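You operate a simulated robot arm through the tools that you are given. There is no shell and no other tool. Be economical: measure what you need, move in short steps, check, and stop when the job is done.

You run a simulated two-armed robot. Do the job below in one go: nothing can be reset, and whatever is moved stays where it is left.

TASK
Take the blue towel from the top of the blue table and lay it out flat on the top of the brown table.

The check looks at the end state, three seconds after you hand in, the way a careful person would. Anything else that was tipped, shoved, dropped, spilled or broken makes it a failure. Flat cloth is picked up by pressing the open fingertips on it (5 to 10 N) and closing them slowly along it; thin cloth reads only 2 to 8 mm in the jaws.

THE ROBOT
Two 6-joint arms with two-finger parallel grippers on one trunk, on a base that drives. Base frame: it is fixed to the floor where the robot stands at the start and does not move with it; the origin is under the middle of the robot, x ahead of it, y to its left, z up. Readings come in mm, degrees, newtons and seconds.
The left shoulder is at the start at [-107, 177, 710], the right one opposite. With the tool pointing down near the work surface each hand reaches from about 100 to 700 mm from the robot's upright axis, wherever it stands, measured 20 degrees to its own side. Places, roughly: blue towel [-500, -2500, 750]; top of the brown table [400, -4300, 700]. Payload 1.57 kg a hand.
Tool frame (each hand has its own): the origin (TCP) lies between the finger pads and is the grasp point; the fingertips stand 30 mm ahead of it; z points along the fingers, y is the line along which they close. Largest opening 80 mm; finger width 17, thickness 12; the body of the gripper, 40 by 82 mm, starts 80 mm behind the TCP.
Orientation is that of the tool frame in the base frame, as [roll, pitch, yaw] about the fixed x, y, z axes, in that order (R = Rz(yaw) Ry(pitch) Rx(roll)). With the fingers straight down and closing along the base's y, the tool's x points along the base's -x, its y along +y and its z along -z.

THE INTERFACE
- The arms move only by the tool servo_tool. It takes "left_increments", "right_increments" or both (then of equal length, played together; a hand with none holds still); each is a list of rows, each an object (a shift or turn left out is 0, a gripper value left out holds the last) with "travel": the shift along the base's x, y, z in units of 150 mm (1.0 is 150 mm), a list of three; "delta_rot": the turn, a rotation vector about the base's x, y, z in units of 60 degrees (1.0 is 60 degrees), a list of three; "fingers": the finger opening in cm, from 0 to 8. In form: [{"travel": [x, y, z], "delta_rot": [ax, ay, az], "fingers": fingers}, ...]. A call has 1 to 8 rows; each row is the pose to reach, as a shift and turn from the pose commanded when the call began. A call with a number of a shift or a turn outside -1 to 1 is refused whole. Each row takes 0.2 s and may step no farther than 50 mm and 8.6 degrees from the row before; otherwise, or with a gripper value out of range, the whole call is refused. A pose out of reach is approached as far as the arm can. The call stops where the force on the tool passes 40 N (or 10 N more than at its start, if that is more) or the arm is blocked; 0.2 s more then pass. The fingers move at their own pace (about 72 mm/s each) and stop on an object; they squeeze with about 21 N. The grip force told is the motor's: it shows also when the fingers shut on nothing. Time passes only in rows, and 0.2 s behind the last, so rows that repeat a pose let the fingers close. The reply holds the time, the measured pose of the TCP, the force on the tool along the base axes, the opening and the grip force, in the units named above and with some noise, with the torque about the TCP (base axes, N m) and any sound that the robot's microphone picked up, and new pictures: "views" is both (left out), scene, wrist or none (wrist: the cameras of the hands that moved).
- Cameras (640 x 400 px; columns grow to the right, rows downward): "scene" is now at [51.9, 4.2, 1452.5]; the picture's right is [0.17, -0.99, 0.00], its down [-0.58, -0.10, -0.81] and it looks along [0.80, 0.14, -0.59] (base axes); focal length 290 px, centre (320, 200). "left" rides on the left gripper at [72, 7, -122] in its tool frame; the picture's right is [-0.09, 1.00, 0.00], its down [-0.84, -0.08, -0.54] and it looks along [-0.54, -0.05, 0.84] (tool axes); focal length 238 px, centre (320, 200). "right" rides on the right gripper at [72, -7, -122] in its tool frame; the picture's right is [0.09, 1.00, 0.00], its down [-0.84, 0.08, -0.54] and it looks along [-0.54, 0.05, 0.84] (tool axes); focal length 238 px, centre (320, 200). There is no depth. A picture from a camera that has moved, and an enlarged one, comes with that camera's place and axes in the base frame and with its lens. The place of the scene camera against the robot may be out by one fixed shift of up to 12 mm in any direction.
- raise_lower(by): slides the trunk up (or, below 0, down) by that many mm; the arms and the scene camera ride with it, the base frame stays. It gives what a move gives, with no picture.
- roll_base(legs): drives the robot by 1 to 6 legs, each [ahead, left, turn to the left] in mm, mm and degrees, along the robot's own axes; the way and the turn of a leg run together, so that a leg with both is an arc; at most 1500 mm and 180 degrees a leg. The arms and the cameras ride along, it lands a little off, and it stops where it bumps. It gives what a move gives, and a new picture of the scene camera.
- turn_head(pan, tilt): turns the head with the scene camera to pan (to the left, within 143 degrees either way) and tilt (down, from -29 to 69), counted from straight ahead of the robot. It gives what a move gives, and a new picture of the scene camera.
- inspect(camera, box): a new picture of the part [left, top, right, bottom] of that camera's present view, enlarged. No time passes.
- finish_job(): hands the job in; it is judged then, once.

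Work in short steps. Places have to be worked out from the pictures, the camera data and where the tool is seen: move nearer, look again, correct. Check each grasp and each placing, and mend what went wrong. You have 135 turns and 274 pictures in all, those below and enlarged ones among them. Open the grippers and draw the arms clear of the work before you hand the job in, unless the task says otherwise; then end with one line.

The tools are called after ">>>" as name(argument=value, ...) on one line, values as JSON. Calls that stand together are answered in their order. servo_tool: Moves the arms, as the interface text tells. Its arguments: {"type":"object","properties":{"left_increments":{"type":"array","items":{"type":"object","properties":{"travel":{"type":"array","items":{"type":"number"}},"delta_rot":{"type":"array","items":{"type":"number"}},"fingers":{"type":"number"}}}},"right_increments":{"type":"array","items":{"type":"object","properties":{"travel":{"type":"array","items":{"type":"number"}},"delta_rot":{"type":"array","items":{"type":"number"}},"fingers":{"type":"number"}}}},"views":{"type":"string","enum":["both","scene","wrist","none"]}},"required":[]} The other tools are called the same way: raise_lower (by) slides the trunk up or down; roll_base (legs) drives the base; turn_head (pan, tilt) turns the head that bears the scene camera; inspect (camera, box) takes an enlarged picture of a part of a camera's view; finish_job () hands the job in.

At the start:

```text
clock: 0.0
left_tool_pos: [506.5, 212.0, 964.3]
left_tool_rot: [180.0, 0.1, -180.0]
left_force: [0.4, 0.2, -0.1]
left_torque: [-0.01, 0.0, -0.01]
left_gripper_width: 79.9
left_grip_force: 0.1
right_tool_pos: [515.7, -226.3, 925.7]
right_tool_rot: [180.0, 0.0, -179.9]
right_force: [0.1, -0.6, -0.7]
right_torque: [0.01, -0.03, 0.02]
right_gripper_width: 79.9
right_grip_force: 0.0
trunk travel left (down, up): [-150.0, 178.0]
robot x, y, heading: [0.6, -0.1, 0.2]
head pan, tilt: [9.6, 35.9]
```

scene: 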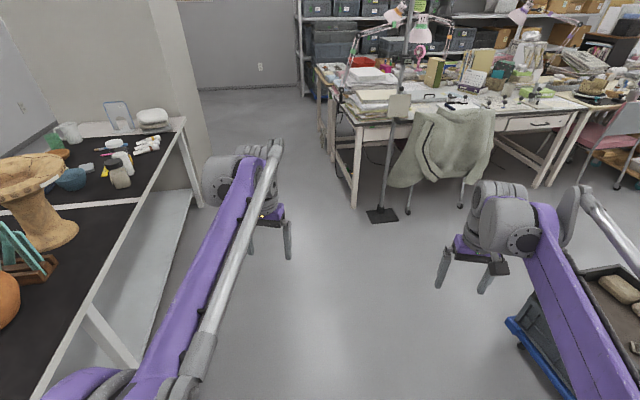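
right: 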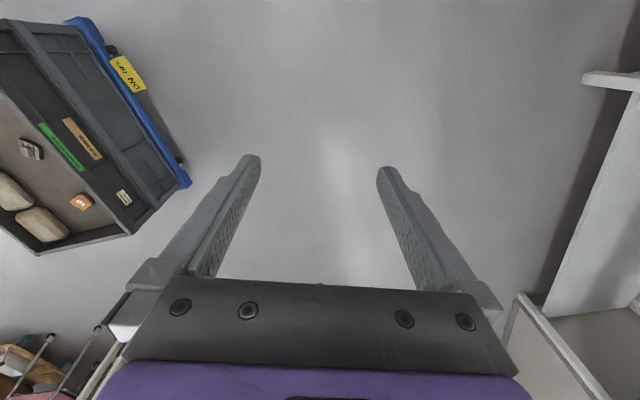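
left: 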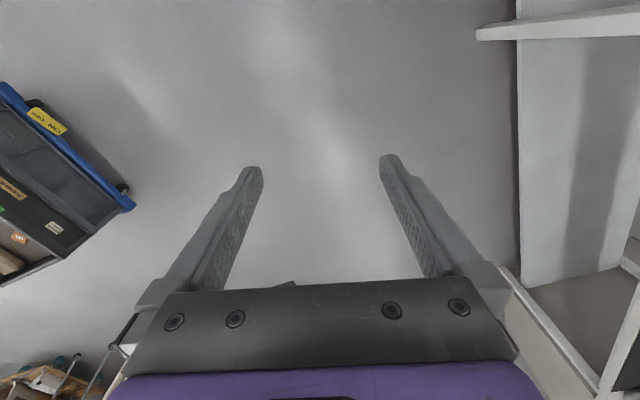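

The towel is to the right/behind (about [-500,-2500]). I look around with the head first before driving.

>>> turn_head(pan=-100, tilt=25)

>>> turn_head(pan=-55, tilt=30)

>>> turn_head(pan=-140, tilt=35)

```text
clock: 1.9
left_tool_pos: [508.6, 212.2, 964.6]
left_tool_rot: [180.0, 0.0, 180.0]
left_force: [-0.9, -0.3, -0.7]
left_torque: [0.01, 0.0, 0.0]
left_gripper_width: 80.1
left_grip_force: 0.0
right_tool_pos: [514.3, -225.3, 926.5]
right_tool_rot: [-180.0, 0.0, -179.9]
right_force: [0.3, 0.1, 0.6]
right_torque: [0.02, -0.01, 0.0]
right_gripper_width: 80.0
right_grip_force: 0.1
trunk travel left (down, up): [-150.0, 178.0]
robot x, y, heading: [-2.7, -0.9, -0.1]
head pan, tilt: [-100.0, 25.0]
camera scene: at [-50.4, -101.2, 1469.7], right [-0.98, 0.17, 0.0], down [0.07, 0.42, -0.91], along [-0.16, -0.89, -0.42], focal length 290 px, centre (320, 200)
```

scene: 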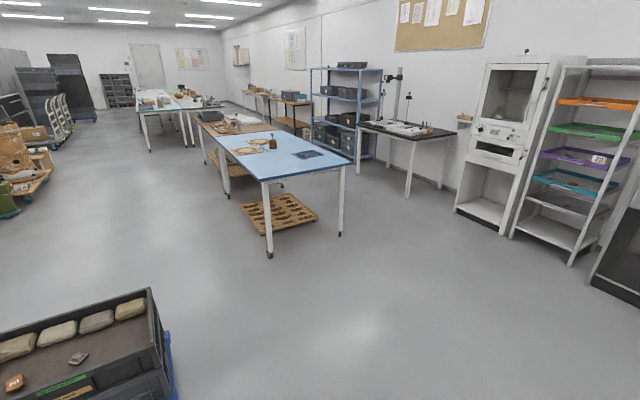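

```text
clock: 3.0
left_tool_pos: [507.5, 211.8, 965.5]
left_tool_rot: [-180.0, 0.1, -179.9]
left_force: [-0.4, 0.3, 0.9]
left_torque: [0.0, 0.0, 0.02]
left_gripper_width: 80.3
left_grip_force: 0.0
right_tool_pos: [514.9, -225.4, 924.8]
right_tool_rot: [-180.0, 0.0, -180.0]
right_force: [-0.3, -0.1, 0.6]
right_torque: [-0.01, 0.03, 0.0]
right_gripper_width: 79.9
right_grip_force: 0.1
trunk travel left (down, up): [-150.0, 178.0]
robot x, y, heading: [-1.0, 1.2, -0.1]
head pan, tilt: [-55.0, 30.0]
camera scene: at [17.4, -84.6, 1461.7], right [-0.82, -0.57, 0.0], down [-0.29, 0.41, -0.87], along [0.5, -0.71, -0.5], focal length 290 px, centre (320, 200)
```

scene: 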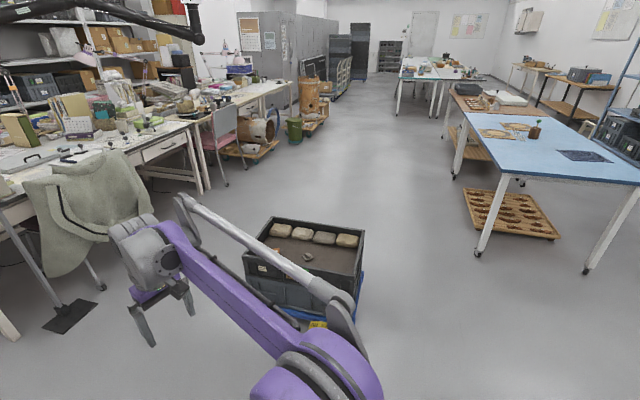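

```text
clock: 4.6
left_tool_pos: [507.5, 213.1, 965.2]
left_tool_rot: [-180.0, 0.0, 180.0]
left_force: [0.0, -0.1, 0.4]
left_torque: [-0.01, -0.02, -0.02]
left_gripper_width: 79.8
left_grip_force: 0.1
right_tool_pos: [514.1, -226.2, 925.8]
right_tool_rot: [-180.0, 0.1, 179.9]
right_force: [-0.1, 0.5, 0.1]
right_torque: [0.03, 0.01, 0.0]
right_gripper_width: 80.3
right_grip_force: 0.2
trunk travel left (down, up): [-150.0, 178.0]
robot x, y, heading: [2.0, -1.4, 0.3]
head pan, tilt: [-140.0, 35.0]
camera scene: at [-101.9, -67.1, 1453.9], right [-0.64, 0.77, 0.0], down [0.44, 0.37, -0.82], along [-0.63, -0.53, -0.57], focal length 290 px, centre (320, 200)
```

scene: 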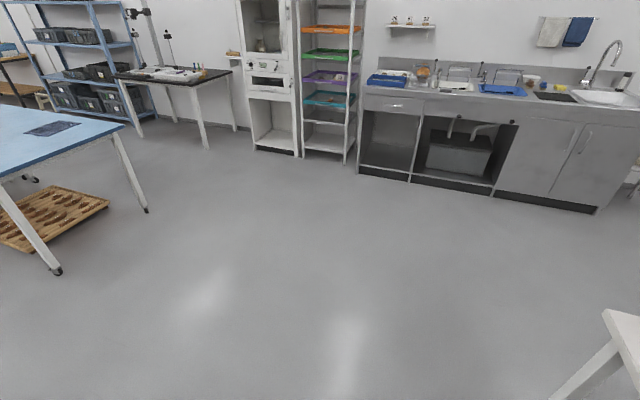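

The towel is the dark patch on the blue table, near its −x long side at about [-400,-2620]. I'll back up and strafe to the right to that side, keeping the heading roughly facing +x.

>>> roll_base(legs=[[-1100, -1000, 0], [0, -1000, 15]])

>>> turn_head(pan=-40, tilt=40)

```text
clock: 22.4
left_tool_pos: [-542.5, -1655.1, 965.9]
left_tool_rot: [-179.9, 0.0, -165.2]
left_force: [-0.4, 1.0, 0.2]
left_torque: [0.0, 0.01, 0.01]
left_gripper_width: 79.9
left_grip_force: 0.0
right_tool_pos: [-423.4, -2076.5, 925.6]
right_tool_rot: [180.0, -0.1, -165.2]
right_force: [0.1, 0.8, -0.7]
right_torque: [0.02, 0.01, 0.03]
right_gripper_width: 80.2
right_grip_force: 0.1
trunk travel left (down, up): [-150.0, 178.0]
robot x, y, heading: [-976.5, -1989.1, 14.7]
head pan, tilt: [-140.0, 35.0]
camera scene: at [-1063.1, -2079.6, 1453.9], right [-0.82, 0.58, 0.0], down [0.33, 0.47, -0.82], along [-0.47, -0.67, -0.57], focal length 290 px, centre (320, 200)
```

scene: 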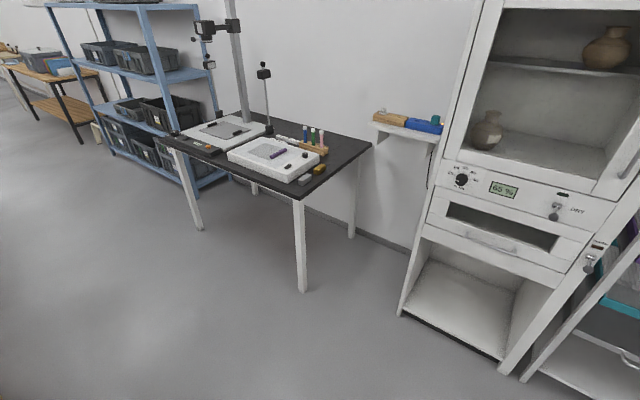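

```text
clock: 24.1
left_tool_pos: [-542.6, -1654.3, 965.2]
left_tool_rot: [179.9, 0.1, -165.2]
left_force: [-0.3, 0.4, -0.3]
left_torque: [-0.01, -0.04, 0.01]
left_gripper_width: 80.0
left_grip_force: 0.0
right_tool_pos: [-424.6, -2075.4, 925.4]
right_tool_rot: [-180.0, 0.1, -165.3]
right_force: [0.5, 0.2, 0.4]
right_torque: [-0.02, 0.0, 0.02]
right_gripper_width: 80.1
right_grip_force: 0.1
trunk travel left (down, up): [-150.0, 178.0]
robot x, y, heading: [-977.3, -1989.5, 14.7]
head pan, tilt: [-40.0, 40.0]
camera scene: at [-935.4, -2043.9, 1446.4], right [-0.43, -0.9, 0.0], down [-0.58, 0.27, -0.77], along [0.69, -0.33, -0.64], focal length 290 px, centre (320, 200)
```

scene: 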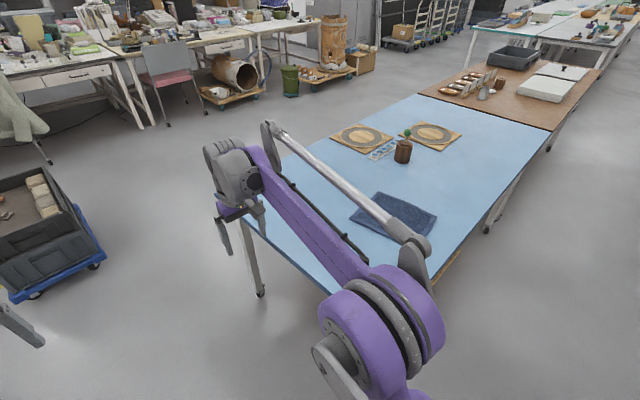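

The towel is visible, centre ≈[-375,-2610], about 210×185 mm. I inspect it and the brown table.

>>> inspect(camera="scene", box=[330, 170, 460, 260])

>>> inspect(camera="scene", box=[400, 20, 620, 160])

```text
4.44 times, centred on (395, 215) of scene
camera zoom: at [-935.4, -2043.9, 1446.4], right [-0.43, -0.9, 0.0], down [-0.58, 0.27, -0.77], along [0.69, -0.33, -0.64], focal length 1290 px, centre (-13, 133)
```

zoom: 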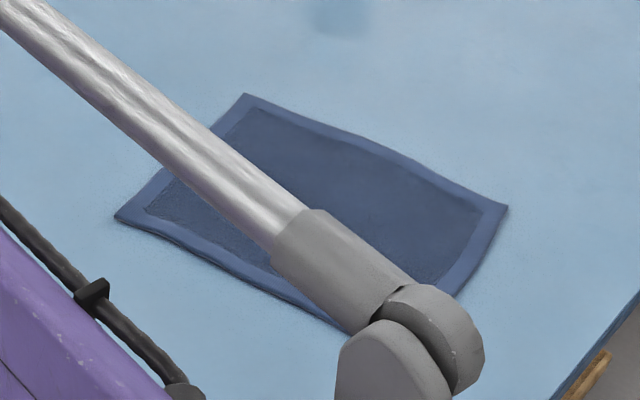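

```text
2.86 times, centred on (510, 90) of scene
camera zoom: at [-935.4, -2043.9, 1446.4], right [-0.43, -0.9, 0.0], down [-0.58, 0.27, -0.77], along [0.69, -0.33, -0.64], focal length 829 px, centre (-223, 514)
```

zoom: 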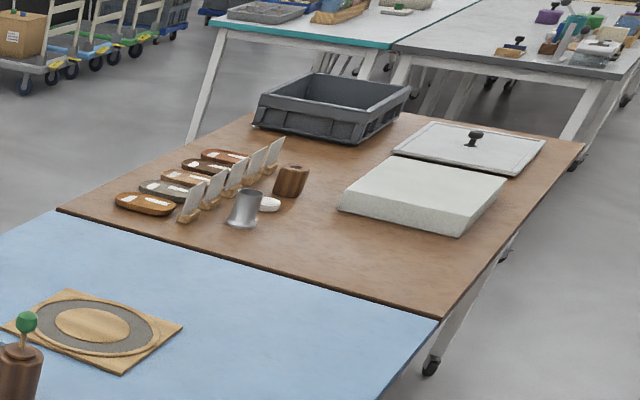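

The towel is a single flat layer, 233×200 mm, long axis at ≈27° heading; the brown table's near −x corner has a free region centred at about [70,-3910]. I drive to the −x side facing the towel's short edge.

>>> roll_base(legs=[[-250, -152, 0], [93, -713, 0], [0, 0, 12.3]])

>>> turn_head(pan=0, tilt=55)

```text
clock: 33.3
left_tool_pos: [-554.3, -2443.8, 965.7]
left_tool_rot: [-180.0, 0.1, -152.2]
left_force: [-0.3, 0.4, 0.0]
left_torque: [0.03, -0.02, 0.07]
left_gripper_width: 79.9
left_grip_force: 0.0
right_tool_pos: [-343.3, -2827.2, 925.4]
right_tool_rot: [-180.0, 0.0, -152.3]
right_force: [0.3, -0.2, 0.2]
right_torque: [-0.03, 0.02, -0.03]
right_gripper_width: 80.1
right_grip_force: 0.0
trunk travel left (down, up): [-150.0, 178.0]
robot x, y, heading: [-906.5, -2871.8, 27.6]
head pan, tilt: [-40.0, 40.0]
camera scene: at [-850.9, -2911.7, 1446.4], right [-0.21, -0.98, 0.0], down [-0.63, 0.14, -0.77], along [0.75, -0.16, -0.64], focal length 290 px, centre (320, 200)
```

scene: 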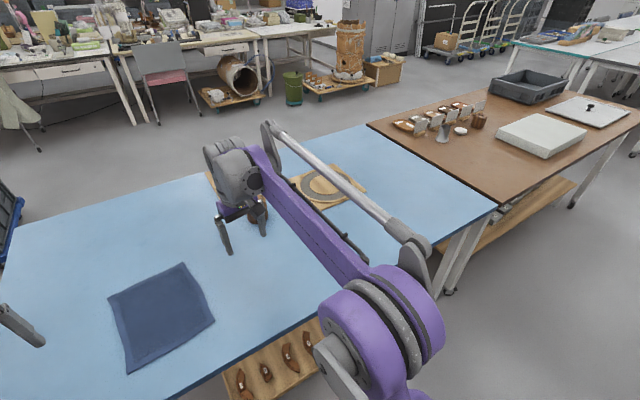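

```text
clock: 34.3
left_tool_pos: [-552.8, -2443.1, 965.4]
left_tool_rot: [180.0, 0.0, -152.3]
left_force: [0.2, -1.4, -0.3]
left_torque: [0.0, -0.02, 0.01]
left_gripper_width: 80.0
left_grip_force: 0.1
right_tool_pos: [-342.1, -2826.6, 926.3]
right_tool_rot: [-180.0, 0.1, -152.3]
right_force: [0.0, -0.4, 0.0]
right_torque: [0.01, 0.03, 0.02]
right_gripper_width: 79.9
right_grip_force: 0.0
trunk travel left (down, up): [-150.0, 178.0]
robot x, y, heading: [-899.3, -2868.8, 27.5]
head pan, tilt: [0.0, 55.0]
camera scene: at [-870.2, -2860.2, 1425.7], right [0.47, -0.89, 0.0], down [-0.72, -0.38, -0.57], along [0.51, 0.27, -0.82], focal length 290 px, centre (320, 200)
```

scene: 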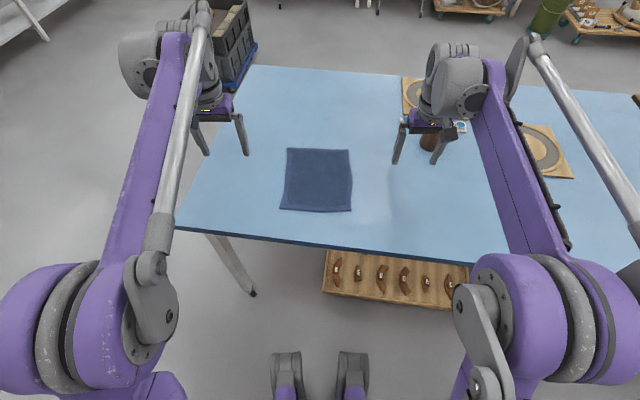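

Towel near edge runs from ≈[-522,-2551] to [-435,-2731] and faces the robot. I'll bring both hands over that edge, turning them to close perpendicular to it (cameras outward), keeping well above the table at first.

>>> servo_tool(left_increments=[{"travel": [0.06, -0.1, -0.09], "delta_rot": [0, 0, -0.125]}, {"travel": [0.12, -0.2, -0.18], "delta_rot": [0, 0, -0.25]}, {"travel": [0.18, -0.3, -0.26], "delta_rot": [0, 0, -0.375]}, {"travel": [0.24, -0.4, -0.35], "delta_rot": [0, 0, -0.5]}, {"travel": [0.3, -0.5, -0.44], "delta_rot": [0, 0, -0.625]}, {"travel": [0.36, -0.6, -0.52], "delta_rot": [0, 0, -0.75]}, {"travel": [0.42, -0.7, -0.61], "delta_rot": [0, 0, -0.875]}, {"travel": [0.487, -0.807, -0.7], "delta_rot": [0, 0, -1]}], right_increments=[{"travel": [-0.065, 0.11, -0.055], "delta_rot": [0, 0, 0.125]}, {"travel": [-0.13, 0.23, -0.11], "delta_rot": [0, 0, 0.25]}, {"travel": [-0.195, 0.34, -0.165], "delta_rot": [0, 0, 0.375]}, {"travel": [-0.26, 0.46, -0.22], "delta_rot": [0, 0, 0.5]}, {"travel": [-0.325, 0.57, -0.275], "delta_rot": [0, 0, 0.625]}, {"travel": [-0.39, 0.69, -0.33], "delta_rot": [0, 0, 0.75]}, {"travel": [-0.455, 0.8, -0.385], "delta_rot": [0, 0, 0.875]}, {"travel": [-0.52, 0.913, -0.44], "delta_rot": [0, 0, 1]}], views="none")

>>> servo_tool(left_increments=[{"delta_rot": [0, 0, -0.13], "fingers": 3}, {"delta_rot": [0, 0, -0.26], "fingers": 3}, {"delta_rot": [0, 0, -0.4], "fingers": 3}, {"delta_rot": [0, 0, -0.53], "fingers": 3}, {"delta_rot": [0, 0, -0.53], "fingers": 3}], right_increments=[{"delta_rot": [0, 0, 0.12], "fingers": 3}, {"delta_rot": [0, 0, 0.24], "fingers": 3}, {"delta_rot": [0, 0, 0.36], "fingers": 3}, {"delta_rot": [0, 0, 0.47], "fingers": 3}, {"delta_rot": [0, 0, 0.47], "fingers": 3}])

```text
clock: 36.1
left_tool_pos: [-480.7, -2564.5, 860.2]
left_tool_rot: [179.9, 0.0, 147.6]
left_force: [-0.2, 0.8, -1.2]
left_torque: [-0.01, -0.01, 0.03]
left_gripper_width: 79.9
left_grip_force: 0.1
right_tool_pos: [-420.3, -2688.9, 858.7]
right_tool_rot: [-180.0, -0.1, -92.1]
right_force: [0.3, 0.5, 0.3]
right_torque: [-0.03, 0.01, 0.02]
right_gripper_width: 79.7
right_grip_force: 0.1
trunk travel left (down, up): [-150.0, 178.0]
robot x, y, heading: [-904.1, -2865.8, 27.8]
head pan, tilt: [0.0, 55.0]
```

```text
clock: 37.3
left_tool_pos: [-480.2, -2563.2, 859.9]
left_tool_rot: [-180.0, 0.0, 115.9]
left_force: [0.0, 0.5, 0.1]
left_torque: [-0.03, 0.02, 0.01]
left_gripper_width: 30.2
left_grip_force: 0.0
right_tool_pos: [-420.6, -2690.4, 859.3]
right_tool_rot: [180.0, -0.1, -63.9]
right_force: [-0.6, 0.0, -0.3]
right_torque: [0.02, 0.0, 0.01]
right_gripper_width: 30.0
right_grip_force: 0.0
trunk travel left (down, up): [-150.0, 178.0]
robot x, y, heading: [-901.8, -2863.4, 27.7]
head pan, tilt: [0.0, 55.0]
camera scene: at [-870.2, -2860.1, 1425.7], right [0.47, -0.88, 0.0], down [-0.72, -0.38, -0.57], along [0.51, 0.27, -0.82], focal length 290 px, centre (320, 200)
camera right: at [-382.6, -2752.0, 980.8], right [-0.85, -0.52, 0.0], down [-0.44, 0.72, 0.54], along [-0.28, 0.46, -0.84], focal length 238 px, centre (320, 200)
camera left: at [-505.4, -2497.2, 981.7], right [0.94, 0.35, 0.0], down [0.3, -0.79, 0.54], along [0.19, -0.51, -0.84], focal length 238 px, centre (320, 200)
```

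scene: 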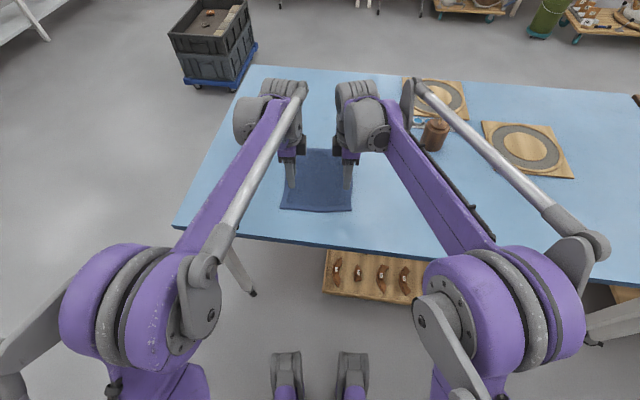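
right: 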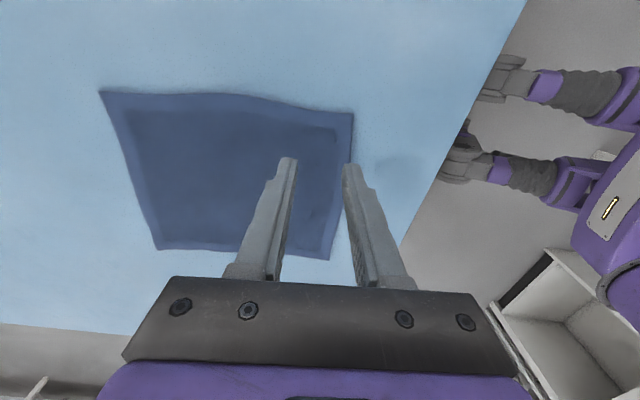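
left: 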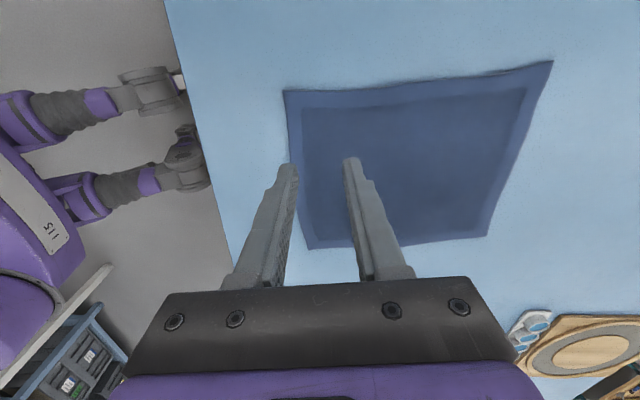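

Wrist views put the near corners at ≈[-526,-2540] and [-436,-2724]; fingers straddle just inside the edge. I lower to about 20 mm above contact, nudging the right hand slightly inward.

>>> servo_tool(left_increments=[{"travel": [0, 0, -0.2]}, {"travel": [0, 0, -0.4]}, {"travel": [0, 0, -0.45]}], right_increments=[{"travel": [0, 0.07, -0.2]}, {"travel": [0, 0.07, -0.4]}, {"travel": [0, 0.07, -0.45]}], views="wrist")

```text
clock: 38.1
left_tool_pos: [-480.6, -2564.5, 792.0]
left_tool_rot: [-180.0, 0.0, 115.9]
left_force: [0.4, -0.2, 0.3]
left_torque: [0.06, -0.02, 0.01]
left_gripper_width: 29.9
left_grip_force: 0.1
right_tool_pos: [-420.2, -2680.6, 792.6]
right_tool_rot: [-180.0, 0.0, -63.9]
right_force: [0.5, -0.7, -0.6]
right_torque: [0.01, 0.0, 0.02]
right_gripper_width: 29.9
right_grip_force: 0.0
trunk travel left (down, up): [-150.0, 178.0]
robot x, y, heading: [-904.6, -2869.4, 27.7]
head pan, tilt: [0.0, 55.0]
camera right: at [-382.3, -2742.0, 913.3], right [-0.85, -0.52, 0.0], down [-0.44, 0.72, 0.54], along [-0.28, 0.46, -0.84], focal length 238 px, centre (320, 200)
camera left: at [-505.5, -2497.2, 914.1], right [0.94, 0.35, 0.0], down [0.3, -0.79, 0.54], along [0.19, -0.51, -0.84], focal length 238 px, centre (320, 200)
```

right: 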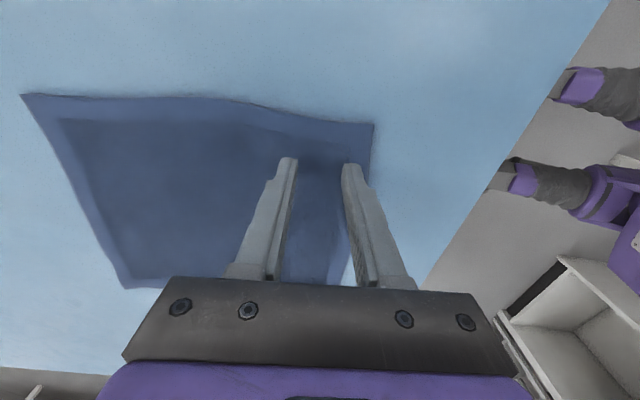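
left: 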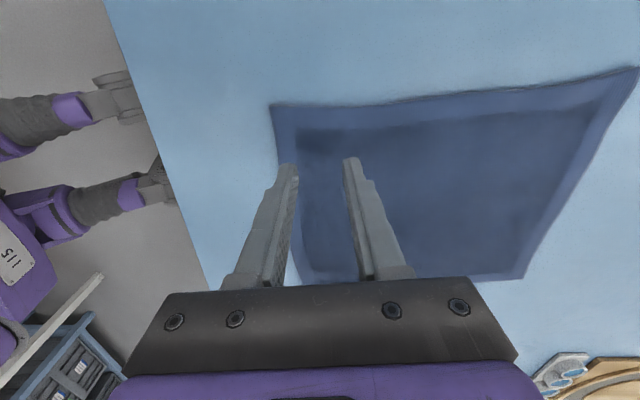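

Both finger pairs are over the towel border. Lowering in small steps to feel contact.

>>> servo_tool(left_increments=[{"travel": [0, 0, -0.03]}, {"travel": [0, 0, -0.06]}, {"travel": [0, 0, -0.08]}], right_increments=[{"travel": [0, 0, -0.03]}, {"travel": [0, 0, -0.06]}, {"travel": [0, 0, -0.08]}], views="none")

>>> servo_tool(left_increments=[{"travel": [0, 0, -0.02]}, {"travel": [0, 0, -0.04]}], right_increments=[{"travel": [0, 0, -0.02]}, {"travel": [0, 0, -0.04]}], views="none")

```text
clock: 38.9
left_tool_pos: [-480.6, -2565.3, 781.5]
left_tool_rot: [180.0, -0.1, 116.0]
left_force: [-0.5, 0.1, -0.1]
left_torque: [0.02, -0.03, 0.03]
left_gripper_width: 30.0
left_grip_force: 0.0
right_tool_pos: [-420.4, -2677.8, 781.3]
right_tool_rot: [-179.9, 0.0, -64.1]
right_force: [-0.1, -0.9, -0.3]
right_torque: [0.01, -0.02, 0.0]
right_gripper_width: 30.2
right_grip_force: 0.1
trunk travel left (down, up): [-150.0, 178.0]
robot x, y, heading: [-904.1, -2868.7, 27.9]
head pan, tilt: [0.0, 55.0]
```

```text
clock: 39.5
left_tool_pos: [-482.1, -2564.8, 774.4]
left_tool_rot: [-180.0, 0.0, 115.9]
left_force: [-0.3, -0.9, 3.1]
left_torque: [0.01, -0.02, 0.02]
left_gripper_width: 30.2
left_grip_force: 0.0
right_tool_pos: [-418.8, -2680.5, 774.3]
right_tool_rot: [180.0, 0.0, -64.0]
right_force: [0.3, -0.4, 1.0]
right_torque: [-0.02, -0.02, -0.02]
right_gripper_width: 30.1
right_grip_force: 0.0
trunk travel left (down, up): [-150.0, 178.0]
robot x, y, heading: [-904.7, -2869.3, 27.9]
head pan, tilt: [0.0, 55.0]
```

Contact has just begun at TCP z≈774. Press about 1.5 mm more.

>>> servo_tool(left_increments=[{"travel": [0, 0, -0.008]}, {"travel": [0, 0, -0.008]}], right_increments=[{"travel": [0, 0, -0.01]}, {"travel": [0, 0, -0.012]}], views="none")

```text
clock: 40.1
left_tool_pos: [-481.8, -2565.1, 772.9]
left_tool_rot: [179.9, 0.0, 116.0]
left_force: [0.6, -0.1, 12.9]
left_torque: [0.02, 0.02, -0.02]
left_gripper_width: 30.2
left_grip_force: 0.0
right_tool_pos: [-420.5, -2680.5, 773.4]
right_tool_rot: [-179.9, 0.0, -63.9]
right_force: [0.1, 1.0, 5.0]
right_torque: [0.02, -0.02, 0.01]
right_gripper_width: 29.8
right_grip_force: 0.1
trunk travel left (down, up): [-150.0, 178.0]
robot x, y, heading: [-901.8, -2870.2, 27.9]
head pan, tilt: [0.0, 55.0]
```

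Left 13 N, right 5 N: ease the left up slightly, right down a hair, and close slowly.

>>> servo_tool(left_increments=[{"travel": [0, 0, 0.003], "fingers": 2.6}, {"travel": [0, 0, 0.003], "fingers": 2.2}, {"travel": [0, 0, 0.003], "fingers": 1.8}, {"travel": [0, 0, 0.003], "fingers": 1.4}, {"travel": [0, 0, 0.003], "fingers": 1.0}, {"travel": [0, 0, 0.003], "fingers": 0.6}, {"travel": [0, 0, 0.003], "fingers": 0}, {"travel": [0, 0, 0.003], "fingers": 0}], right_increments=[{"travel": [0, 0, -0.002], "fingers": 2.6}, {"travel": [0, 0, -0.002], "fingers": 2.2}, {"travel": [0, 0, -0.002], "fingers": 1.8}, {"travel": [0, 0, -0.002], "fingers": 1.4}, {"travel": [0, 0, -0.002], "fingers": 1.0}, {"travel": [0, 0, -0.002], "fingers": 0.6}, {"travel": [0, 0, -0.002], "fingers": 0}, {"travel": [0, 0, -0.002], "fingers": 0}], views="wrist")

```text
clock: 41.9
left_tool_pos: [-481.6, -2564.8, 773.4]
left_tool_rot: [-180.0, 0.0, 116.0]
left_force: [0.9, -1.0, 6.2]
left_torque: [-0.02, 0.0, 0.02]
left_gripper_width: 4.2
left_grip_force: 21.0
right_tool_pos: [-420.8, -2679.9, 773.1]
right_tool_rot: [-180.0, 0.0, -64.0]
right_force: [-0.2, 0.9, 8.5]
right_torque: [0.0, 0.05, 0.0]
right_gripper_width: 3.9
right_grip_force: 21.0
trunk travel left (down, up): [-150.0, 178.0]
robot x, y, heading: [-903.4, -2864.3, 27.8]
head pan, tilt: [0.0, 55.0]
camera right: at [-383.1, -2741.7, 894.5], right [-0.85, -0.52, 0.0], down [-0.44, 0.72, 0.54], along [-0.28, 0.46, -0.84], focal length 238 px, centre (320, 200)
camera left: at [-505.6, -2497.9, 895.3], right [0.94, 0.35, 0.0], down [0.3, -0.79, 0.54], along [0.19, -0.51, -0.84], focal length 238 px, centre (320, 200)
```

right: 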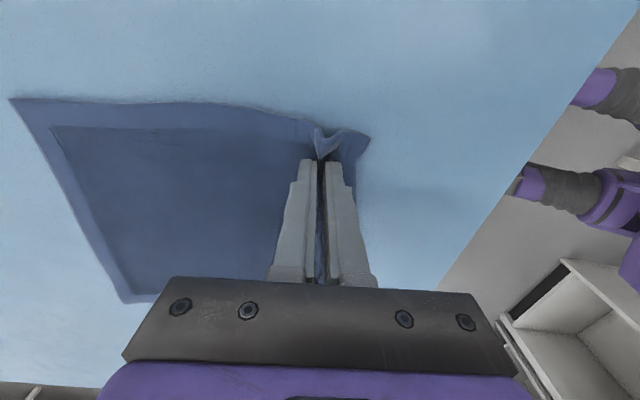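
left: 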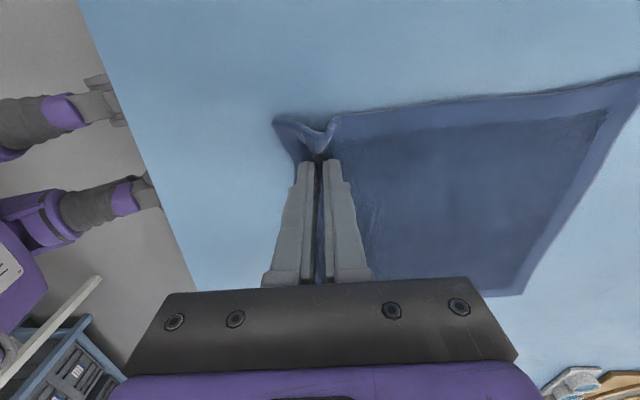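

Both grips hold (≈4 mm, 21 N) with a clean ridge parallel to the edge. I lift gently straight up.

>>> servo_tool(left_increments=[{"travel": [0, 0, 0.1]}, {"travel": [0, 0, 0.25]}, {"travel": [0, 0, 0.4]}, {"travel": [0, 0, 0.55]}, {"travel": [0, 0, 0.7]}, {"travel": [0, 0, 0.85]}, {"travel": [0, 0, 1.0]}], right_increments=[{"travel": [0, 0, 0.1]}, {"travel": [0, 0, 0.25]}, {"travel": [0, 0, 0.4]}, {"travel": [0, 0, 0.55]}, {"travel": [0, 0, 0.7]}, {"travel": [0, 0, 0.85]}, {"travel": [0, 0, 1.0]}], views="none")

>>> servo_tool(left_increments=[{"travel": [0, 0, 0.2]}, {"travel": [0, 0, 0.4]}, {"travel": [0, 0, 0.6]}, {"travel": [0, 0, 0.8]}, {"travel": [0, 0, 1.0]}], right_increments=[{"travel": [0, 0, 0.2]}, {"travel": [0, 0, 0.4]}, {"travel": [0, 0, 0.6]}, {"travel": [0, 0, 0.8]}, {"travel": [0, 0, 1.0]}], views="scene")

```text
clock: 43.5
left_tool_pos: [-482.2, -2565.4, 922.1]
left_tool_rot: [180.0, 0.0, 116.0]
left_force: [0.9, -0.8, -0.1]
left_torque: [-0.02, -0.05, 0.02]
left_gripper_width: 4.1
left_grip_force: 21.0
right_tool_pos: [-420.8, -2680.9, 922.0]
right_tool_rot: [179.9, 0.0, -64.0]
right_force: [-1.3, -0.4, 0.1]
right_torque: [0.0, -0.01, 0.0]
right_gripper_width: 3.8
right_grip_force: 20.5
trunk travel left (down, up): [-150.0, 178.0]
robot x, y, heading: [-901.9, -2872.2, 27.8]
head pan, tilt: [0.0, 55.0]
```

```text
clock: 44.7
left_tool_pos: [-486.5, -2569.4, 1067.4]
left_tool_rot: [-180.0, 0.0, 116.0]
left_force: [0.5, -1.4, -1.1]
left_torque: [-0.02, -0.07, -0.01]
left_gripper_width: 3.9
left_grip_force: 21.2
left hand out of reach, approached as far as the arm can: row 5
right_tool_pos: [-427.3, -2685.2, 1065.5]
right_tool_rot: [180.0, 0.0, -64.0]
right_force: [-0.9, 1.3, 0.7]
right_torque: [0.03, 0.03, -0.03]
right_gripper_width: 4.0
right_grip_force: 20.5
right hand out of reach, approached as far as the arm can: row 5
trunk travel left (down, up): [-150.0, 178.0]
robot x, y, heading: [-906.2, -2865.4, 27.9]
head pan, tilt: [0.0, 55.0]
camera scene: at [-871.4, -2860.6, 1425.7], right [0.47, -0.88, 0.0], down [-0.72, -0.38, -0.57], along [0.51, 0.27, -0.82], focal length 290 px, centre (320, 200)
```

scene: 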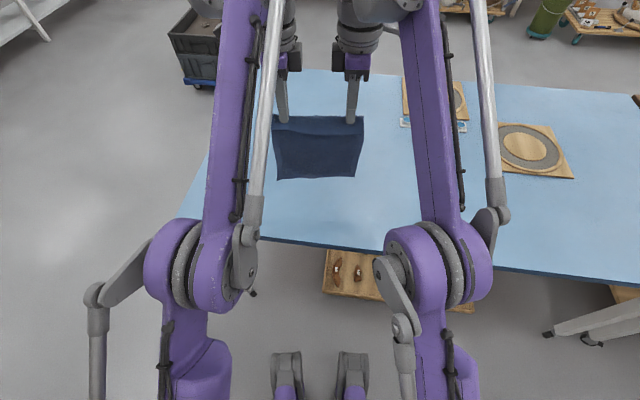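

The towel hangs cleanly between both hands, bottom ≈820 mm, clear of the table. I turn parallel to the tables and strafe right along them towards the brown table, then look again.

>>> roll_base(legs=[[0, 0, -10.4], [0, -800, 0]])

>>> turn_head(pan=-35, tilt=45)

```text
clock: 52.9
left_tool_pos: [-197.4, -3402.7, 1067.1]
left_tool_rot: [-179.9, 0.1, 106.6]
left_force: [0.0, -1.3, -0.5]
left_torque: [-0.04, -0.03, 0.05]
left_gripper_width: 4.0
left_grip_force: 20.4
right_tool_pos: [-157.8, -3528.0, 1064.5]
right_tool_rot: [180.0, -0.1, -73.4]
right_force: [-0.1, 1.5, -0.4]
right_torque: [0.01, 0.0, 0.05]
right_gripper_width: 3.8
right_grip_force: 21.0
trunk travel left (down, up): [-150.0, 178.0]
robot x, y, heading: [-659.1, -3631.4, 18.4]
head pan, tilt: [0.0, 55.0]
camera scene: at [-621.9, -3628.4, 1425.7], right [0.31, -0.95, 0.0], down [-0.78, -0.26, -0.57], along [0.54, 0.18, -0.82], focal length 290 px, centre (320, 200)
```

scene: 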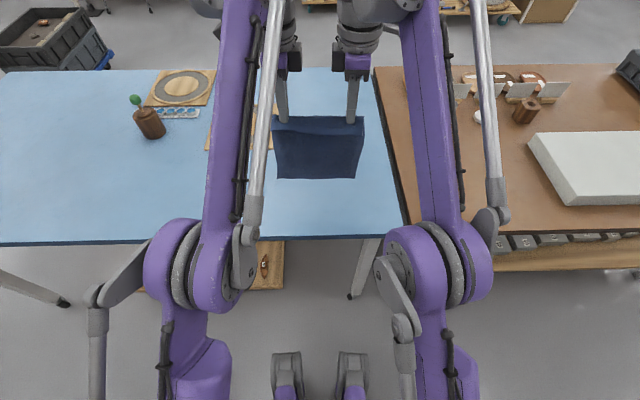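

```text
clock: 53.9
left_tool_pos: [-196.8, -3402.6, 1065.1]
left_tool_rot: [179.9, 0.0, 106.6]
left_force: [0.5, -1.2, -1.3]
left_torque: [-0.04, -0.01, 0.02]
left_gripper_width: 4.1
left_grip_force: 20.4
right_tool_pos: [-157.3, -3527.4, 1065.1]
right_tool_rot: [-180.0, 0.0, -73.3]
right_force: [-0.1, 0.9, -0.3]
right_torque: [0.06, 0.04, 0.05]
right_gripper_width: 3.5
right_grip_force: 21.3
trunk travel left (down, up): [-150.0, 178.0]
robot x, y, heading: [-657.0, -3629.7, 18.3]
head pan, tilt: [-35.0, 45.0]
camera scene: at [-612.4, -3674.2, 1439.1], right [-0.29, -0.96, 0.0], down [-0.68, 0.2, -0.71], along [0.68, -0.2, -0.71], focal length 290 px, centre (320, 200)
```

scene: 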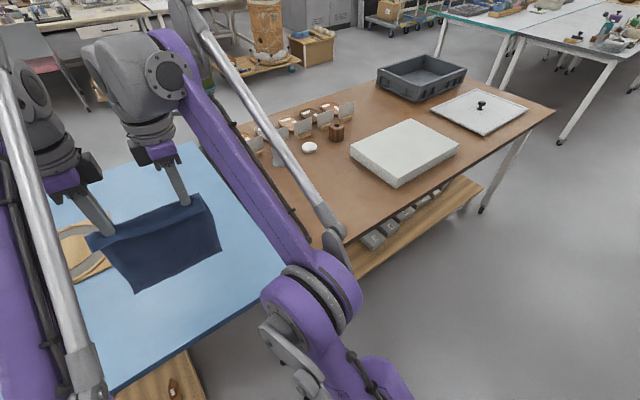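

Brown table corner ≈[-176,-3731]; free area spans ~440 mm along the table before the slab and ~400 mm deep. I strafe to centre on it, then move in to ~330 mm from the edge, and raise the trunk for reach.

>>> roll_base(legs=[[0, -469, 0], [97, 0, 0]])

>>> raise_lower(by=140)

>>> turn_head(pan=-5, tilt=52)

```text
clock: 59.4
left_tool_pos: [44.9, -3820.8, 1066.4]
left_tool_rot: [180.0, -0.1, 107.1]
left_force: [0.1, -1.3, -0.9]
left_torque: [-0.02, -0.01, 0.05]
left_gripper_width: 3.8
left_grip_force: 21.4
right_tool_pos: [86.2, -3945.4, 1066.0]
right_tool_rot: [179.9, 0.0, -72.8]
right_force: [-0.5, 0.5, -0.9]
right_torque: [0.05, 0.03, 0.01]
right_gripper_width: 3.7
right_grip_force: 21.0
trunk travel left (down, up): [-150.0, 178.0]
robot x, y, heading: [-418.5, -4055.6, 19.1]
head pan, tilt: [-35.0, 45.0]
camera scene: at [-366.4, -4096.4, 1439.1], right [-0.28, -0.96, 0.0], down [-0.68, 0.2, -0.71], along [0.68, -0.2, -0.71], focal length 290 px, centre (320, 200)
```

scene: 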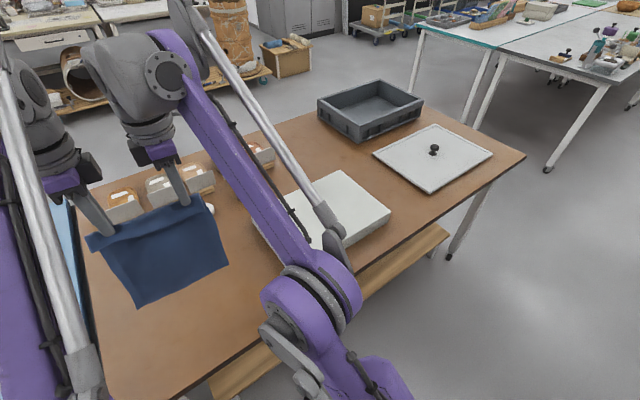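

```text
clock: 61.0
left_tool_pos: [44.0, -3820.7, 1205.5]
left_tool_rot: [-180.0, 0.1, 107.2]
left_force: [0.4, -2.3, -0.1]
left_torque: [-0.05, -0.03, 0.06]
left_gripper_width: 4.0
left_grip_force: 21.0
right_tool_pos: [86.9, -3945.0, 1204.3]
right_tool_rot: [-180.0, 0.0, -72.7]
right_force: [-0.9, 1.1, -1.2]
right_torque: [0.05, -0.01, 0.05]
right_gripper_width: 3.8
right_grip_force: 21.1
trunk travel left (down, up): [-290.0, 38.0]
robot x, y, heading: [-409.4, -4054.7, 19.2]
head pan, tilt: [-35.0, 45.0]
```

```text
clock: 62.0
left_tool_pos: [45.6, -3821.1, 1206.2]
left_tool_rot: [-180.0, 0.0, 107.2]
left_force: [0.8, -0.5, -1.0]
left_torque: [0.01, 0.0, 0.03]
left_gripper_width: 4.1
left_grip_force: 21.1
right_tool_pos: [86.2, -3945.6, 1205.2]
right_tool_rot: [180.0, 0.0, -72.8]
right_force: [-1.7, 1.8, -0.2]
right_torque: [0.05, 0.04, 0.0]
right_gripper_width: 3.9
right_grip_force: 21.7
trunk travel left (down, up): [-290.0, 38.0]
robot x, y, heading: [-413.7, -4053.1, 19.0]
head pan, tilt: [-5.0, 52.0]
camera scene: at [-380.8, -4059.1, 1571.4], right [0.24, -0.97, 0.0], down [-0.76, -0.19, -0.62], along [0.6, 0.15, -0.79], focal length 290 px, centre (320, 200)
```

scene: 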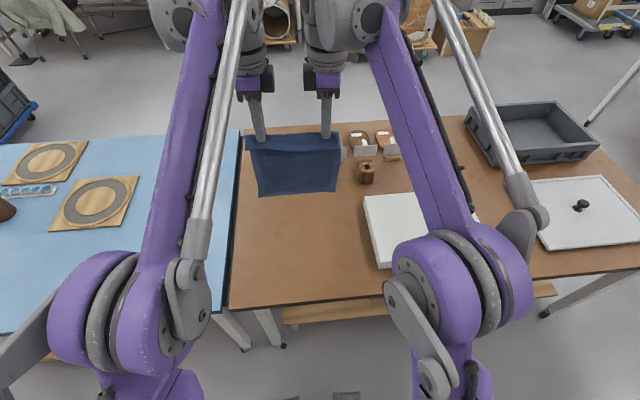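

Robot is ~312 mm from the edge and the towel is centred 222 mm along, between seam and slab (starts at ~446). I lower to just above touch height (bottom touches at TCP ≈975) while moving 90 mm forward.

>>> servo_tool(left_increments=[{"travel": [0, 0, -0.2]}, {"travel": [0, 0, -0.4]}, {"travel": [0.1, 0.035, -0.6]}, {"travel": [0.22, 0.076, -0.8]}, {"travel": [0.34, 0.118, -0.95]}, {"travel": [0.46, 0.159, -1.0]}, {"travel": [0.567, 0.196, -1.0]}, {"travel": [0.567, 0.196, -1.0]}], right_increments=[{"travel": [0, 0, -0.2]}, {"travel": [0, 0, -0.4]}, {"travel": [0.1, 0.035, -0.6]}, {"travel": [0.22, 0.076, -0.8]}, {"travel": [0.34, 0.118, -0.95]}, {"travel": [0.46, 0.159, -1.0]}, {"travel": [0.567, 0.196, -1.0]}, {"travel": [0.567, 0.196, -1.0]}], views="scene")

```text
clock: 63.8
left_tool_pos: [129.6, -3792.9, 1055.9]
left_tool_rot: [179.9, -0.1, 107.2]
left_force: [0.3, -1.1, 0.0]
left_torque: [-0.01, -0.03, 0.03]
left_gripper_width: 3.8
left_grip_force: 21.3
right_tool_pos: [171.8, -3916.5, 1055.2]
right_tool_rot: [179.9, 0.0, -72.8]
right_force: [-0.4, 1.6, 1.0]
right_torque: [0.04, 0.0, 0.04]
right_gripper_width: 4.0
right_grip_force: 21.2
trunk travel left (down, up): [-290.0, 38.0]
robot x, y, heading: [-412.0, -4055.4, 19.0]
head pan, tilt: [-5.0, 52.0]
camera scene: at [-381.8, -4059.3, 1571.4], right [0.24, -0.97, 0.0], down [-0.76, -0.19, -0.62], along [0.6, 0.15, -0.79], focal length 290 px, centre (320, 200)
```

scene: 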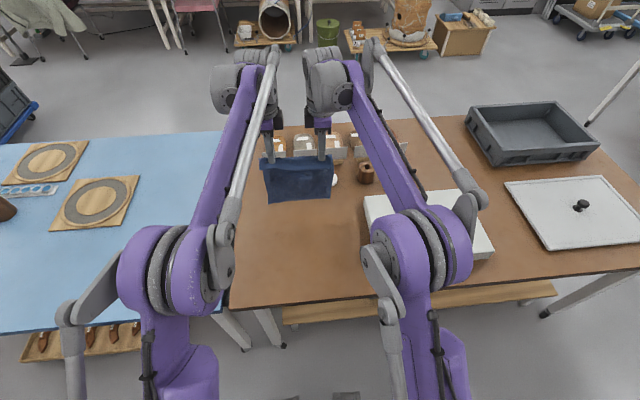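

Now lower to just touching (TCP ≈970).

>>> servo_tool(left_increments=[{"travel": [0, 0, -0.2]}, {"travel": [0, 0, -0.38]}, {"travel": [0, 0, -0.5]}, {"travel": [0, 0, -0.57]}, {"travel": [0, 0, -0.57]}], right_increments=[{"travel": [0, 0, -0.2]}, {"travel": [0, 0, -0.38]}, {"travel": [0, 0, -0.5]}, {"travel": [0, 0, -0.57]}, {"travel": [0, 0, -0.57]}], views="both")

```text
clock: 65.0
left_tool_pos: [128.1, -3791.0, 970.5]
left_tool_rot: [179.9, 0.0, 107.2]
left_force: [0.1, -1.1, 1.1]
left_torque: [0.0, 0.02, 0.03]
left_gripper_width: 4.2
left_grip_force: 20.8
right_tool_pos: [172.5, -3915.1, 968.7]
right_tool_rot: [-180.0, 0.0, -72.8]
right_force: [-0.7, 0.8, -1.1]
right_torque: [0.01, 0.03, 0.03]
right_gripper_width: 4.1
right_grip_force: 21.2
trunk travel left (down, up): [-290.0, 38.0]
robot x, y, heading: [-413.8, -4055.6, 19.3]
head pan, tilt: [-5.0, 52.0]
camera scene: at [-381.0, -4059.1, 1571.4], right [0.24, -0.97, 0.0], down [-0.76, -0.19, -0.62], along [0.6, 0.15, -0.79], focal length 290 px, centre (320, 200)
camera right: at [199.5, -3982.0, 1090.2], right [-0.92, -0.38, 0.0], down [-0.32, 0.78, 0.54], along [-0.21, 0.5, -0.84], focal length 238 px, centre (320, 200)
camera left: at [115.2, -3721.1, 1092.5], right [0.98, 0.21, 0.0], down [0.17, -0.82, 0.54], along [0.11, -0.53, -0.84], focal length 238 px, centre (320, 200)
```

scene: 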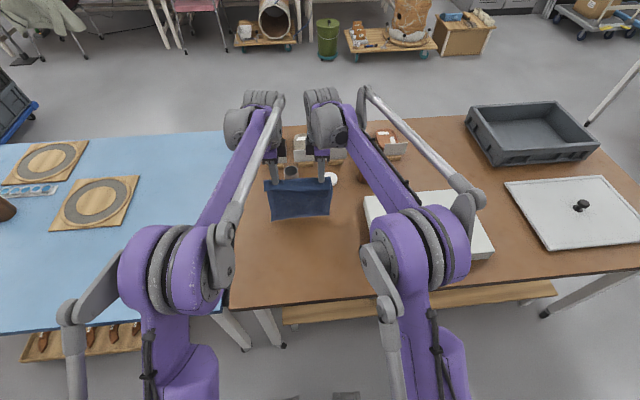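
right: 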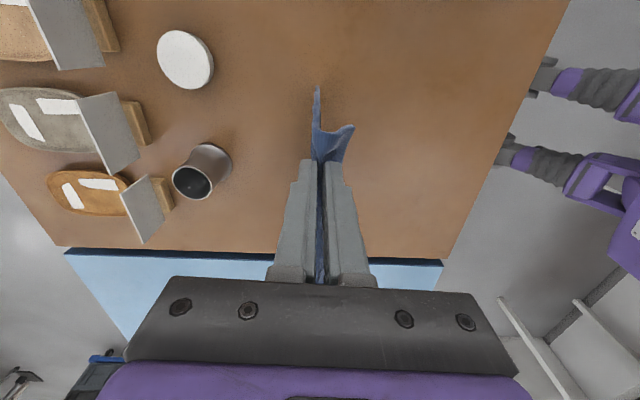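
left: 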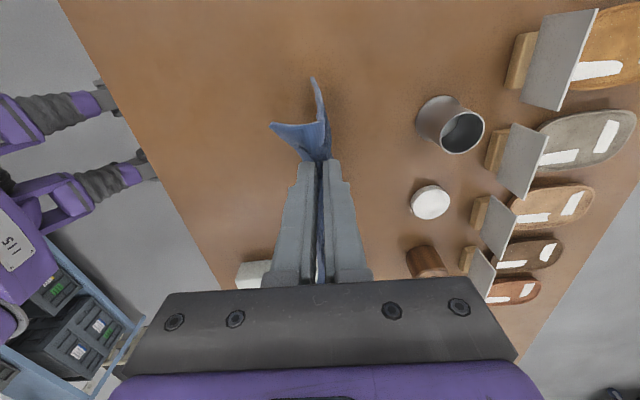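

Towel is at touch height with objects ~170 mm beyond. I now sweep back and down on an arc so it lays from the far edge toward the robot.

>>> servo_tool(left_increments=[{"travel": [-0.134, -0.041, -0.057]}, {"travel": [-0.267, -0.083, -0.077]}, {"travel": [-0.395, -0.122, -0.117]}, {"travel": [-0.516, -0.16, -0.163]}, {"travel": [-0.637, -0.197, -0.23]}, {"travel": [-0.751, -0.233, -0.303]}, {"travel": [-0.821, -0.255, -0.363]}, {"travel": [-0.885, -0.274, -0.423]}], right_increments=[{"travel": [-0.134, -0.041, -0.057]}, {"travel": [-0.267, -0.083, -0.077]}, {"travel": [-0.395, -0.122, -0.117]}, {"travel": [-0.516, -0.16, -0.163]}, {"travel": [-0.637, -0.197, -0.23]}, {"travel": [-0.751, -0.233, -0.303]}, {"travel": [-0.821, -0.255, -0.363]}, {"travel": [-0.885, -0.274, -0.423]}], views="both")

```text
clock: 66.8
left_tool_pos: [-3.3, -3831.2, 906.6]
left_tool_rot: [-180.0, 0.0, 107.2]
left_force: [0.9, -3.5, -0.2]
left_torque: [-0.14, -0.06, 0.04]
left_gripper_width: 4.1
left_grip_force: 20.8
right_tool_pos: [38.7, -3958.8, 906.1]
right_tool_rot: [-180.0, 0.0, -72.8]
right_force: [-1.1, 3.2, 0.3]
right_torque: [0.12, 0.02, 0.05]
right_gripper_width: 3.8
right_grip_force: 21.1
trunk travel left (down, up): [-290.0, 38.0]
robot x, y, heading: [-414.2, -4052.8, 18.7]
head pan, tilt: [-5.0, 52.0]
camera scene: at [-381.4, -4059.1, 1571.4], right [0.24, -0.97, 0.0], down [-0.76, -0.19, -0.62], along [0.6, 0.15, -0.79], focal length 290 px, centre (320, 200)
camera right: at [66.6, -4024.8, 1027.4], right [-0.92, -0.38, 0.0], down [-0.32, 0.78, 0.54], along [-0.21, 0.5, -0.84], focal length 238 px, centre (320, 200)
camera left: at [-17.5, -3761.3, 1028.0], right [0.98, 0.21, 0.0], down [0.17, -0.82, 0.54], along [0.11, -0.53, -0.84], focal length 238 px, centre (320, 200)
```

scene: 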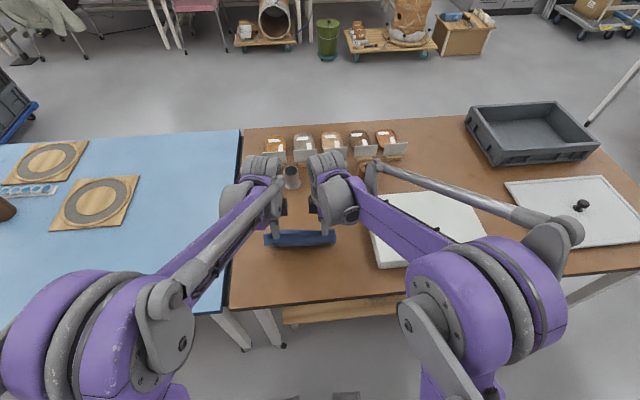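
right: 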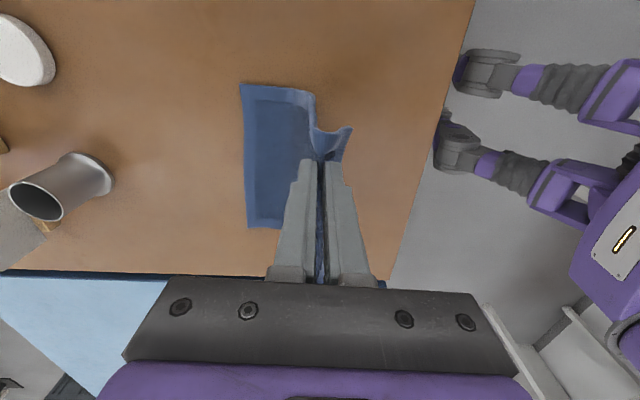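
left: 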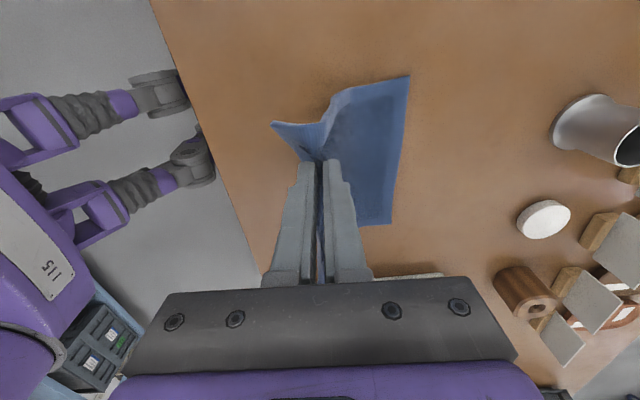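

Laying direction works, but touchdown was late, so the near edge would end too close to the table edge. I lift and go forward again to redo it with an earlier touchdown.

>>> servo_tool(left_increments=[{"travel": [0, 0, 0.25]}, {"travel": [0.1, 0.031, 0.5]}, {"travel": [0.3, 0.093, 0.6]}, {"travel": [0.5, 0.155, 0.6]}, {"travel": [0.7, 0.217, 0.6]}, {"travel": [0.9, 0.279, 0.58]}, {"travel": [1.0, 0.31, 0.55]}, {"travel": [1.0, 0.31, 0.55]}], right_increments=[{"travel": [0, 0, 0.25]}, {"travel": [0.1, 0.031, 0.5]}, {"travel": [0.3, 0.093, 0.6]}, {"travel": [0.5, 0.155, 0.6]}, {"travel": [0.7, 0.217, 0.6]}, {"travel": [0.9, 0.279, 0.58]}, {"travel": [1.0, 0.31, 0.55]}, {"travel": [1.0, 0.31, 0.55]}], views="none")

>>> servo_tool(left_increments=[{"travel": [0, 0, 0]}, {"travel": [0, 0, -0.1]}, {"travel": [0, 0, -0.2]}, {"travel": [0, 0, -0.3]}], right_increments=[{"travel": [0, 0, 0]}, {"travel": [0, 0, -0.1]}, {"travel": [0, 0, -0.2]}, {"travel": [0, 0, -0.3]}], views="wrist")

```text
clock: 68.6
left_tool_pos: [147.4, -3786.0, 988.9]
left_tool_rot: [-180.0, 0.1, 107.2]
left_force: [0.3, -1.4, 0.1]
left_torque: [-0.05, -0.03, 0.03]
left_gripper_width: 3.9
left_grip_force: 21.4
right_tool_pos: [191.5, -3910.7, 989.1]
right_tool_rot: [180.0, -0.1, -72.8]
right_force: [-0.1, 1.1, -0.3]
right_torque: [0.0, -0.01, 0.06]
right_gripper_width: 3.8
right_grip_force: 21.1
trunk travel left (down, up): [-290.0, 38.0]
robot x, y, heading: [-413.0, -4051.4, 19.1]
head pan, tilt: [-5.0, 52.0]
```

```text
clock: 69.6
left_tool_pos: [148.8, -3786.6, 944.5]
left_tool_rot: [180.0, 0.1, 107.2]
left_force: [1.1, -0.5, 0.6]
left_torque: [-0.03, -0.01, 0.02]
left_gripper_width: 3.9
left_grip_force: 21.4
right_tool_pos: [189.5, -3911.9, 941.5]
right_tool_rot: [180.0, 0.0, -72.8]
right_force: [0.7, 1.1, -0.9]
right_torque: [-0.02, -0.01, 0.06]
right_gripper_width: 3.9
right_grip_force: 20.8
trunk travel left (down, up): [-290.0, 38.0]
robot x, y, heading: [-411.8, -4050.7, 18.8]
head pan, tilt: [-5.0, 52.0]
camera right: at [217.3, -3977.3, 1062.9], right [-0.92, -0.38, 0.0], down [-0.32, 0.78, 0.54], along [-0.21, 0.5, -0.84], focal length 238 px, centre (320, 200)
camera left: at [134.6, -3715.9, 1066.3], right [0.98, 0.21, 0.0], down [0.17, -0.82, 0.54], along [0.11, -0.53, -0.84], focal length 238 px, centre (320, 200)
```

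right: 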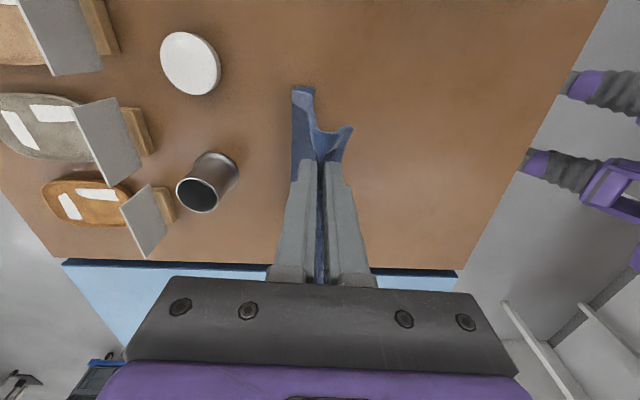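
left: 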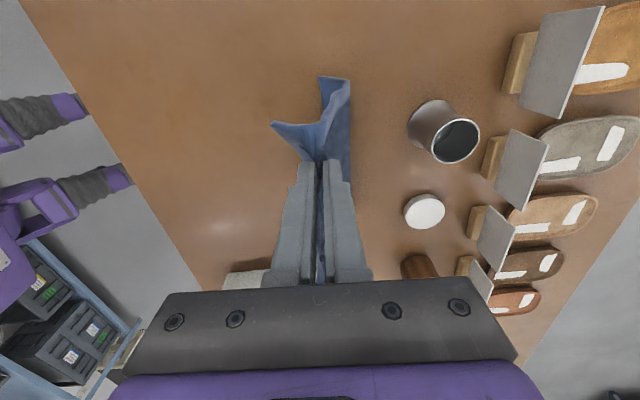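

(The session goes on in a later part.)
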